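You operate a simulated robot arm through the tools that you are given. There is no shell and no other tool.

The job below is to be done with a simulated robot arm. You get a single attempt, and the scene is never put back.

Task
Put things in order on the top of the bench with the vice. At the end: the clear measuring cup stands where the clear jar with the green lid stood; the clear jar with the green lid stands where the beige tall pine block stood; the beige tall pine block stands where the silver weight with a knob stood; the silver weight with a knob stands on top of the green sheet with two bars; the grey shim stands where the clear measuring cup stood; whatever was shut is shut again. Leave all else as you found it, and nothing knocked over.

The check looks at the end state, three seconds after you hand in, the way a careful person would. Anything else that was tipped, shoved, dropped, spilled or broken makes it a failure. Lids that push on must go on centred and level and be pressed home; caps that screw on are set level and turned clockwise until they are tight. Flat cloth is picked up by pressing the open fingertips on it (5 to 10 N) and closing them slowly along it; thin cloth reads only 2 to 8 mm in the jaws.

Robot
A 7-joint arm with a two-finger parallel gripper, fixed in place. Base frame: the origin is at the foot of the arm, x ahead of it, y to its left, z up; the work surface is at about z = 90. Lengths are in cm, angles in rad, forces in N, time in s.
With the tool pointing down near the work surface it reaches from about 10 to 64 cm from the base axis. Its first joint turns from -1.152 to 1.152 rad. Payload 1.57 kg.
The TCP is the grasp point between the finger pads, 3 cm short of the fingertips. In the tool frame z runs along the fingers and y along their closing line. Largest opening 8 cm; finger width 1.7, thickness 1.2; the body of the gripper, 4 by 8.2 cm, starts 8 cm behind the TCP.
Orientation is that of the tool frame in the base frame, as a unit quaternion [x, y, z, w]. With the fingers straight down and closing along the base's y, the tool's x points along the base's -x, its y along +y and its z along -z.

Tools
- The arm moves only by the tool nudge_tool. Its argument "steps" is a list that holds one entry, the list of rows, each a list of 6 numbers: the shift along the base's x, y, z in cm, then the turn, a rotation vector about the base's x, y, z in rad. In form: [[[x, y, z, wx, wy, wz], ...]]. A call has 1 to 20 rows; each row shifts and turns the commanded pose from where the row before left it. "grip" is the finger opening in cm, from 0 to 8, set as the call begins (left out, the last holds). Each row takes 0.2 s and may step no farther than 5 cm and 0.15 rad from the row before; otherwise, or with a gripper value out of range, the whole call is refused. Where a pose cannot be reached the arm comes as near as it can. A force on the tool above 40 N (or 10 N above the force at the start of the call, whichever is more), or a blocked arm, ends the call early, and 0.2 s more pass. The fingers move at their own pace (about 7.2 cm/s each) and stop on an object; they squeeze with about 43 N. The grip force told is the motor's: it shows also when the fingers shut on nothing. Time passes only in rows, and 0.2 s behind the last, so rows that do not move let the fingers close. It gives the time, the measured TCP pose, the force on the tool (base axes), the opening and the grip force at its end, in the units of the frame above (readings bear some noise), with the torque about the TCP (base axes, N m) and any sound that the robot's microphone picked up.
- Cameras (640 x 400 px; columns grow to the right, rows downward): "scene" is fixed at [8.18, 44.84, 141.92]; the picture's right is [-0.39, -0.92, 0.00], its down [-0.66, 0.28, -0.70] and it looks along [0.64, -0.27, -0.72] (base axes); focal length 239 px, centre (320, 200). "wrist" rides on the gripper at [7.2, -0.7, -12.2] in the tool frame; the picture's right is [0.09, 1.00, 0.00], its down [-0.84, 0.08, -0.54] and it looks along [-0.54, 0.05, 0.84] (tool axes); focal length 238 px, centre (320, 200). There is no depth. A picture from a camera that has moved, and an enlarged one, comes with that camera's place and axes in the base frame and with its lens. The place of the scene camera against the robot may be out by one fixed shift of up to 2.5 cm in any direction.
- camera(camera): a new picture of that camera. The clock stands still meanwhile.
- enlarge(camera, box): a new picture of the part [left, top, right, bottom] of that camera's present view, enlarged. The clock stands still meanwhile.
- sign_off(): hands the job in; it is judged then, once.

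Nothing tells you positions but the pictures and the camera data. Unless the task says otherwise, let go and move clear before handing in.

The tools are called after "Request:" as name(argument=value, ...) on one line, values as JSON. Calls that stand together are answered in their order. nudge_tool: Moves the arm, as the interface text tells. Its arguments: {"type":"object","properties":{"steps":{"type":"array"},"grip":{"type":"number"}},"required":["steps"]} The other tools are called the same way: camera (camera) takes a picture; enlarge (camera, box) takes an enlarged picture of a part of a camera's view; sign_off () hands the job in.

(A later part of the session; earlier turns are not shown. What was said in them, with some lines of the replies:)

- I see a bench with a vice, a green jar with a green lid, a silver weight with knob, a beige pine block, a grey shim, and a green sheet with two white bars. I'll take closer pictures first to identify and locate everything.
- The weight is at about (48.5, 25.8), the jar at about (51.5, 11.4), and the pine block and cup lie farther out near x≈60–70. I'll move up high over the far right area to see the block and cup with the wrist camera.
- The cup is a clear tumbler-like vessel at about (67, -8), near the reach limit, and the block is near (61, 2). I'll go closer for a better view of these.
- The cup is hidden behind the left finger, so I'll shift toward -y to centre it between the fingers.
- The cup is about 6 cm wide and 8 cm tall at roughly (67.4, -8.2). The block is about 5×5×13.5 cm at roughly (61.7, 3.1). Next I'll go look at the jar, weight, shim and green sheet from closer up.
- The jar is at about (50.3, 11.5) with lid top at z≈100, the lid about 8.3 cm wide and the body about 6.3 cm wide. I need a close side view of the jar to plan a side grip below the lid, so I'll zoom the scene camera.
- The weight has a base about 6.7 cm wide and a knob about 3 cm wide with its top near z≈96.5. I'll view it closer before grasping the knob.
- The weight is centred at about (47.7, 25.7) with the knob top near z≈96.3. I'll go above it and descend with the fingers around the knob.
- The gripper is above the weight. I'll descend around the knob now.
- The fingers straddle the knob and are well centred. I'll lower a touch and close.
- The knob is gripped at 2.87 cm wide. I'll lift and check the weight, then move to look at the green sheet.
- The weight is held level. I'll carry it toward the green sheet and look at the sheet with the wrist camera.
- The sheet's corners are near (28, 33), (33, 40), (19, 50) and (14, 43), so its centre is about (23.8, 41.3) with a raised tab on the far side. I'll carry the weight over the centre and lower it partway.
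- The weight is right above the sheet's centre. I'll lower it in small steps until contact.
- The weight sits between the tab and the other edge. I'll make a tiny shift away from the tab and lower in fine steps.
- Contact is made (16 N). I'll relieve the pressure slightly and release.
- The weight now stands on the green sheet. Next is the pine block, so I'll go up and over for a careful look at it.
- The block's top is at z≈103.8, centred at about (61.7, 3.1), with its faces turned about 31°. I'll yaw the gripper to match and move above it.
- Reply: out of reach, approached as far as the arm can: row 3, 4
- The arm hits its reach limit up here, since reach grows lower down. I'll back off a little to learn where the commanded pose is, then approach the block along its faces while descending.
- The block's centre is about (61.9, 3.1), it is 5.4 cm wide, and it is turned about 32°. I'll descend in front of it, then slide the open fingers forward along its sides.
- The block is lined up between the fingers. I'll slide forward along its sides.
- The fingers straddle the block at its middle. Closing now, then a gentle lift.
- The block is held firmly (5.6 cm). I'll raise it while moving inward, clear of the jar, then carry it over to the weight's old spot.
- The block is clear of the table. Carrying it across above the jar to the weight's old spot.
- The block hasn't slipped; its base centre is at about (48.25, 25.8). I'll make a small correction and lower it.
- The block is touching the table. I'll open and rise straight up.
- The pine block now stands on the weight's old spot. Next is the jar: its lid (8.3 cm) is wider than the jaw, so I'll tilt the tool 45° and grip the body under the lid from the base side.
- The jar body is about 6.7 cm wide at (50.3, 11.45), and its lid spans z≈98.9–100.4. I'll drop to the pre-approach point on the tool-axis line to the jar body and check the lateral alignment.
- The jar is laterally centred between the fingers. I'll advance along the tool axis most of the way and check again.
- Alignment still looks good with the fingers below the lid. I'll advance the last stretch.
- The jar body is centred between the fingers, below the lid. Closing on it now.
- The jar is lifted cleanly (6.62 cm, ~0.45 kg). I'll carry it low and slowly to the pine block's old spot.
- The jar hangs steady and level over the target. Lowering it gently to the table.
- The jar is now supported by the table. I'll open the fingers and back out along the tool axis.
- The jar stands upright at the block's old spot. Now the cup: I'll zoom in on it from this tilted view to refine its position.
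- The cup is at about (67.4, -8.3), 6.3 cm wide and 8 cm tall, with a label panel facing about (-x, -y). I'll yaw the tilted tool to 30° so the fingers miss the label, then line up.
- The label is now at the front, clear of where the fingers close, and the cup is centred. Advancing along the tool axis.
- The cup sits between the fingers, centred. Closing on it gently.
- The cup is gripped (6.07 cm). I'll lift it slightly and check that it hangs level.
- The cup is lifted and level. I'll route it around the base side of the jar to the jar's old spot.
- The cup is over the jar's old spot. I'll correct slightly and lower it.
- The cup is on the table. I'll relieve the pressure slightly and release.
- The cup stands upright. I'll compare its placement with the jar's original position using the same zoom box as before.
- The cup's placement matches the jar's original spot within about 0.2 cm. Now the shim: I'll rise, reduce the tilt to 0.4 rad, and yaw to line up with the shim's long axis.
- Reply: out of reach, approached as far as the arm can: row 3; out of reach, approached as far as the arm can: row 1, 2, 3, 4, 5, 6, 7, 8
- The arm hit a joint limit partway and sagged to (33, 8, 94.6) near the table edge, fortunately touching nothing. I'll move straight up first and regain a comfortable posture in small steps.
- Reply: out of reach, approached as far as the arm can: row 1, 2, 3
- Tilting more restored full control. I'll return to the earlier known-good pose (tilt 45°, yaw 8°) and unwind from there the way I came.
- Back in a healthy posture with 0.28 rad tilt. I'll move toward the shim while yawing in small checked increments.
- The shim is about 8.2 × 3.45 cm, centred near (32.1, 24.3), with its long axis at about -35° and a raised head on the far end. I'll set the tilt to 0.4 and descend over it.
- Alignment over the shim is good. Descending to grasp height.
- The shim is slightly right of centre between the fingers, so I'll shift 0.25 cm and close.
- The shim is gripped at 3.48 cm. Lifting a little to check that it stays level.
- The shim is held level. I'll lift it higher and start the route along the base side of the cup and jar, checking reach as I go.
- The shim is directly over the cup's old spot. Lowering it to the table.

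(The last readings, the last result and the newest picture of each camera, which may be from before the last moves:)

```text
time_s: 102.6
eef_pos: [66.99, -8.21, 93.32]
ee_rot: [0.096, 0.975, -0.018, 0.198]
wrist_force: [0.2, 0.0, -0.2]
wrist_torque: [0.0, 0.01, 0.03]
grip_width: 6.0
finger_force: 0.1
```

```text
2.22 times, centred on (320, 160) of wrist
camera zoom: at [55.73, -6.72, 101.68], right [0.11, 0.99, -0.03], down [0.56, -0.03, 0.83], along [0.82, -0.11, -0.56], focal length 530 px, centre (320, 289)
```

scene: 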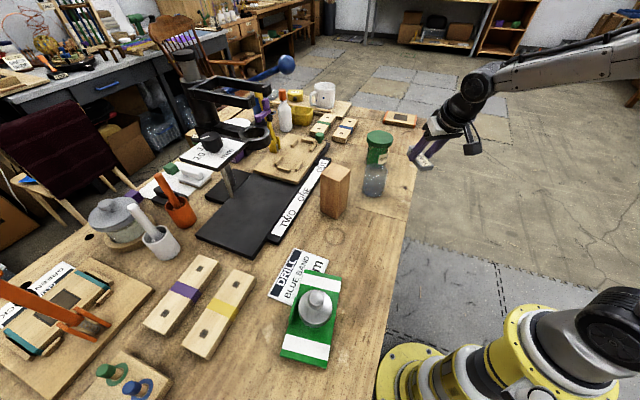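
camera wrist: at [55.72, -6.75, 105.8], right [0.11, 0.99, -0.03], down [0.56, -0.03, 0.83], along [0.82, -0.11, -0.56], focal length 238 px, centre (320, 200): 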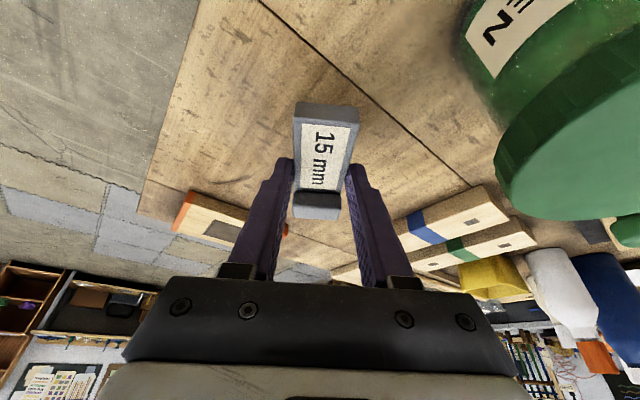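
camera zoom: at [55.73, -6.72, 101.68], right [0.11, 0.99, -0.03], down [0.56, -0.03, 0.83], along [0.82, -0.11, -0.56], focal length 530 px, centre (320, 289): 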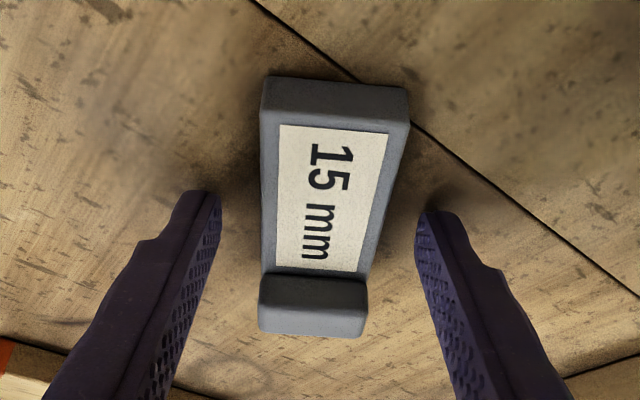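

The shim rests flat at the cup's old spot. I'll back out along the tool axis and take final views.

Request:
nudge_tool(steps=[[[-0.38, 0.07, 0.92, 0, 0, 0], [-0.76, 0.15, 1.84, 0, 0, 0], [-1.14, 0.22, 2.76, 0, 0, 0], [-1.5, 0.2, 2.76, 0, 0, 0], [-3, 0.2, 1.5, 0, 0, 0], [-3, 0, 1, 0, 0, 0], [0, 0, 0, 0, 0, 0]]], grip=6)

Request:
camera(camera="wrist")

Request:
camera(camera="scene")

Request:
enlarge(camera="scene", box=[310, 70, 440, 220])

```text
time_s: 104.2
eef_pos: [57.3, -7.4, 104.24]
ee_rot: [0.095, 0.976, -0.018, 0.198]
wrist_force: [0.0, 0.0, -0.5]
wrist_torque: [0.02, -0.02, 0.0]
grip_width: 6.0
finger_force: 0.0
```

```text
taken
camera wrist: at [46.0, -5.91, 112.55], right [0.11, 0.99, -0.03], down [0.56, -0.03, 0.83], along [0.82, -0.11, -0.56], focal length 238 px, centre (320, 200)
```

wrist: 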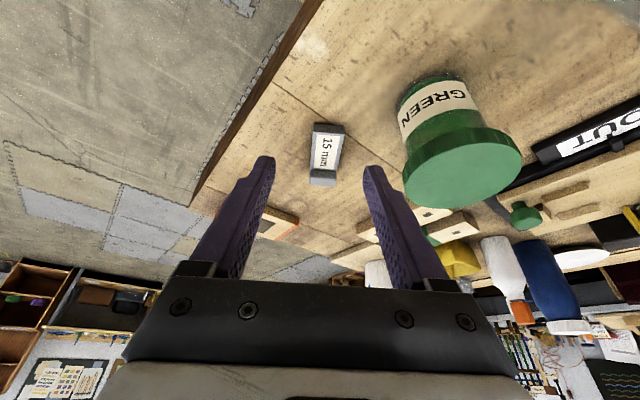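

```text
taken
```

scene: 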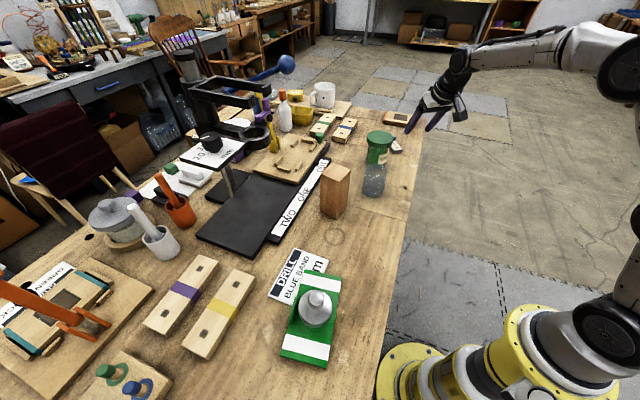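

```text
2.67 times, centred on (375, 145) of scene
camera zoom: at [8.18, 44.84, 141.92], right [-0.39, -0.92, 0.0], down [-0.66, 0.28, -0.7], along [0.64, -0.27, -0.72], focal length 637 px, centre (173, 347)
```

zoom: 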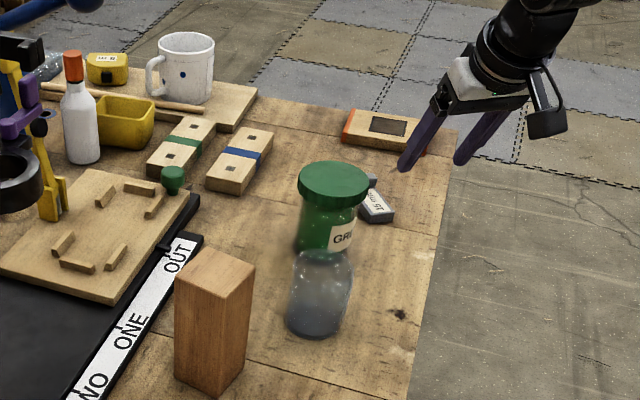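

Everything appears placed. I'll take closer looks at the jar lid, the shim and the rest to verify positions before finishing.

Request:
enlarge(camera="wrist", box=[290, 50, 540, 220])

Request:
enlarge(camera="scene", box=[345, 110, 425, 200])

Request:
enlarge(camera="scene", box=[0, 140, 260, 400])

Request:
enlarge(camera="scene", box=[240, 230, 400, 380])

```text
2.35 times, centred on (415, 135) of wrist
camera zoom: at [46.0, -5.91, 112.55], right [0.11, 0.99, -0.03], down [0.56, -0.03, 0.83], along [0.82, -0.11, -0.56], focal length 561 px, centre (96, 353)
```

zoom: 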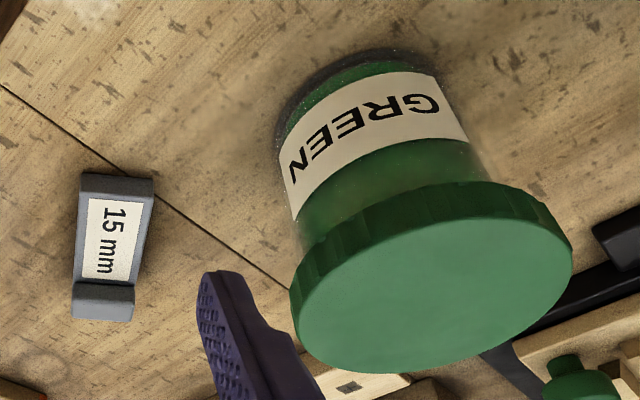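

```text
4.44 times, centred on (385, 155) of scene
camera zoom: at [8.18, 44.84, 141.92], right [-0.39, -0.92, 0.0], down [-0.66, 0.28, -0.7], along [0.64, -0.27, -0.72], focal length 1062 px, centre (31, 400)
```

zoom: 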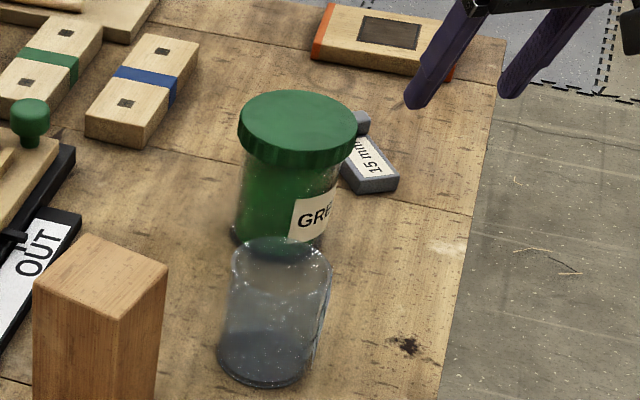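

```text
1.54 times, centred on (130, 270) of scene
camera zoom: at [8.18, 44.84, 141.92], right [-0.39, -0.92, 0.0], down [-0.66, 0.28, -0.7], along [0.64, -0.27, -0.72], focal length 368 px, centre (612, 92)
```

zoom: 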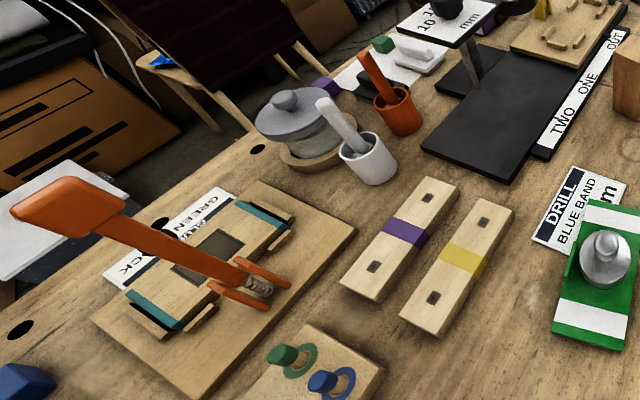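

```text
2.67 times, centred on (320, 305) of scene
camera zoom: at [8.18, 44.84, 141.92], right [-0.39, -0.92, 0.0], down [-0.66, 0.28, -0.7], along [0.64, -0.27, -0.72], focal length 637 px, centre (320, -80)
```

zoom: 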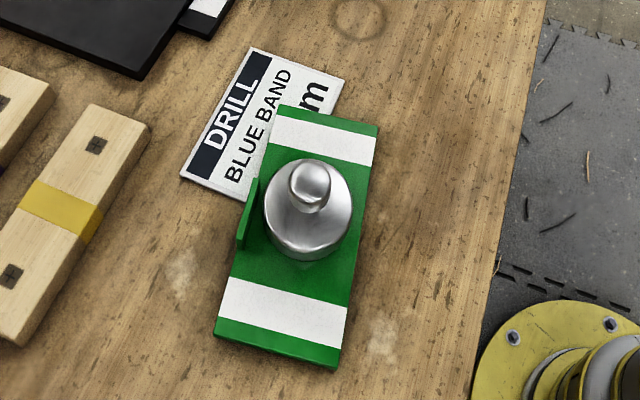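

All five items stand where required: the lid is level and shut, the weight is on the sheet, and the shim's centre is at about (67.35, -8.3). I'll move the arm a bit farther clear before handing in.

Request:
nudge_tool(steps=[[[-3.5, 1.5, 1, 0, 0, 0], [-3.5, 1.5, 1, 0, 0, 0], [0, 0, 0, 0, 0, 0], [0, 0, 0, 0, 0, 0]]], grip=6)

Request:
camera(camera="scene")

```text
time_s: 105.2
eef_pos: [50.34, -4.41, 106.17]
ee_rot: [0.096, 0.975, -0.018, 0.198]
wrist_force: [1.0, 1.0, -0.8]
wrist_torque: [-0.01, -0.04, -0.01]
grip_width: 6.0
finger_force: 0.0
```

```text
taken
```

scene: 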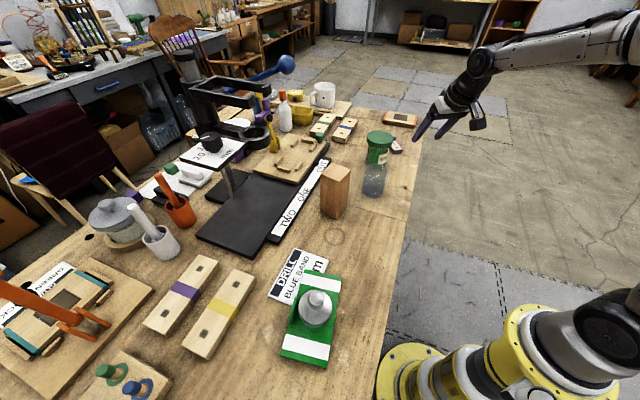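

Everything is in its place: the weight is on the green sheet, the block on the weight's spot, the jar (still shut) on the block's spot, the cup on the jar's spot and the shim on the cup's spot. The arm is clear, so I'm handing in.

Request:
sign_off()

```text
The job is handed in.
```

The job is handed in, and in the last pictures all five items stand where you asked, upright or flat, with nothing else on the bench visibly moved.

| Item | Now stands | How close (my estimate) |
|---|---|---|
| Silver weight with a knob | On the green sheet, about centred | Clear of the sheet's raised tab |
| Beige tall pine block | Weight's old spot | Aimed at the exact spot; not measured again |
| Jar with the green lid | Block's old spot | About 0.4 cm off |
| Clear measuring cup | Jar's old spot | About 0.2 cm off |
| Grey shim | Cup's old spot | Within about 0.1 cm |

- **Jar lid:** I never opened it. I gripped the jar by its body, and the lid still looks level and shut.
- **Shim direction:** it lies flat but is turned about 24° from how it lay before. At its original angle the wrist camera would have passed too close to the jar.
- **Arm slip:** once, with nothing in the gripper, the arm ran out of reach and sagged close to the table edge. The pictures and force readings show it touched nothing, and I brought it back before going on.
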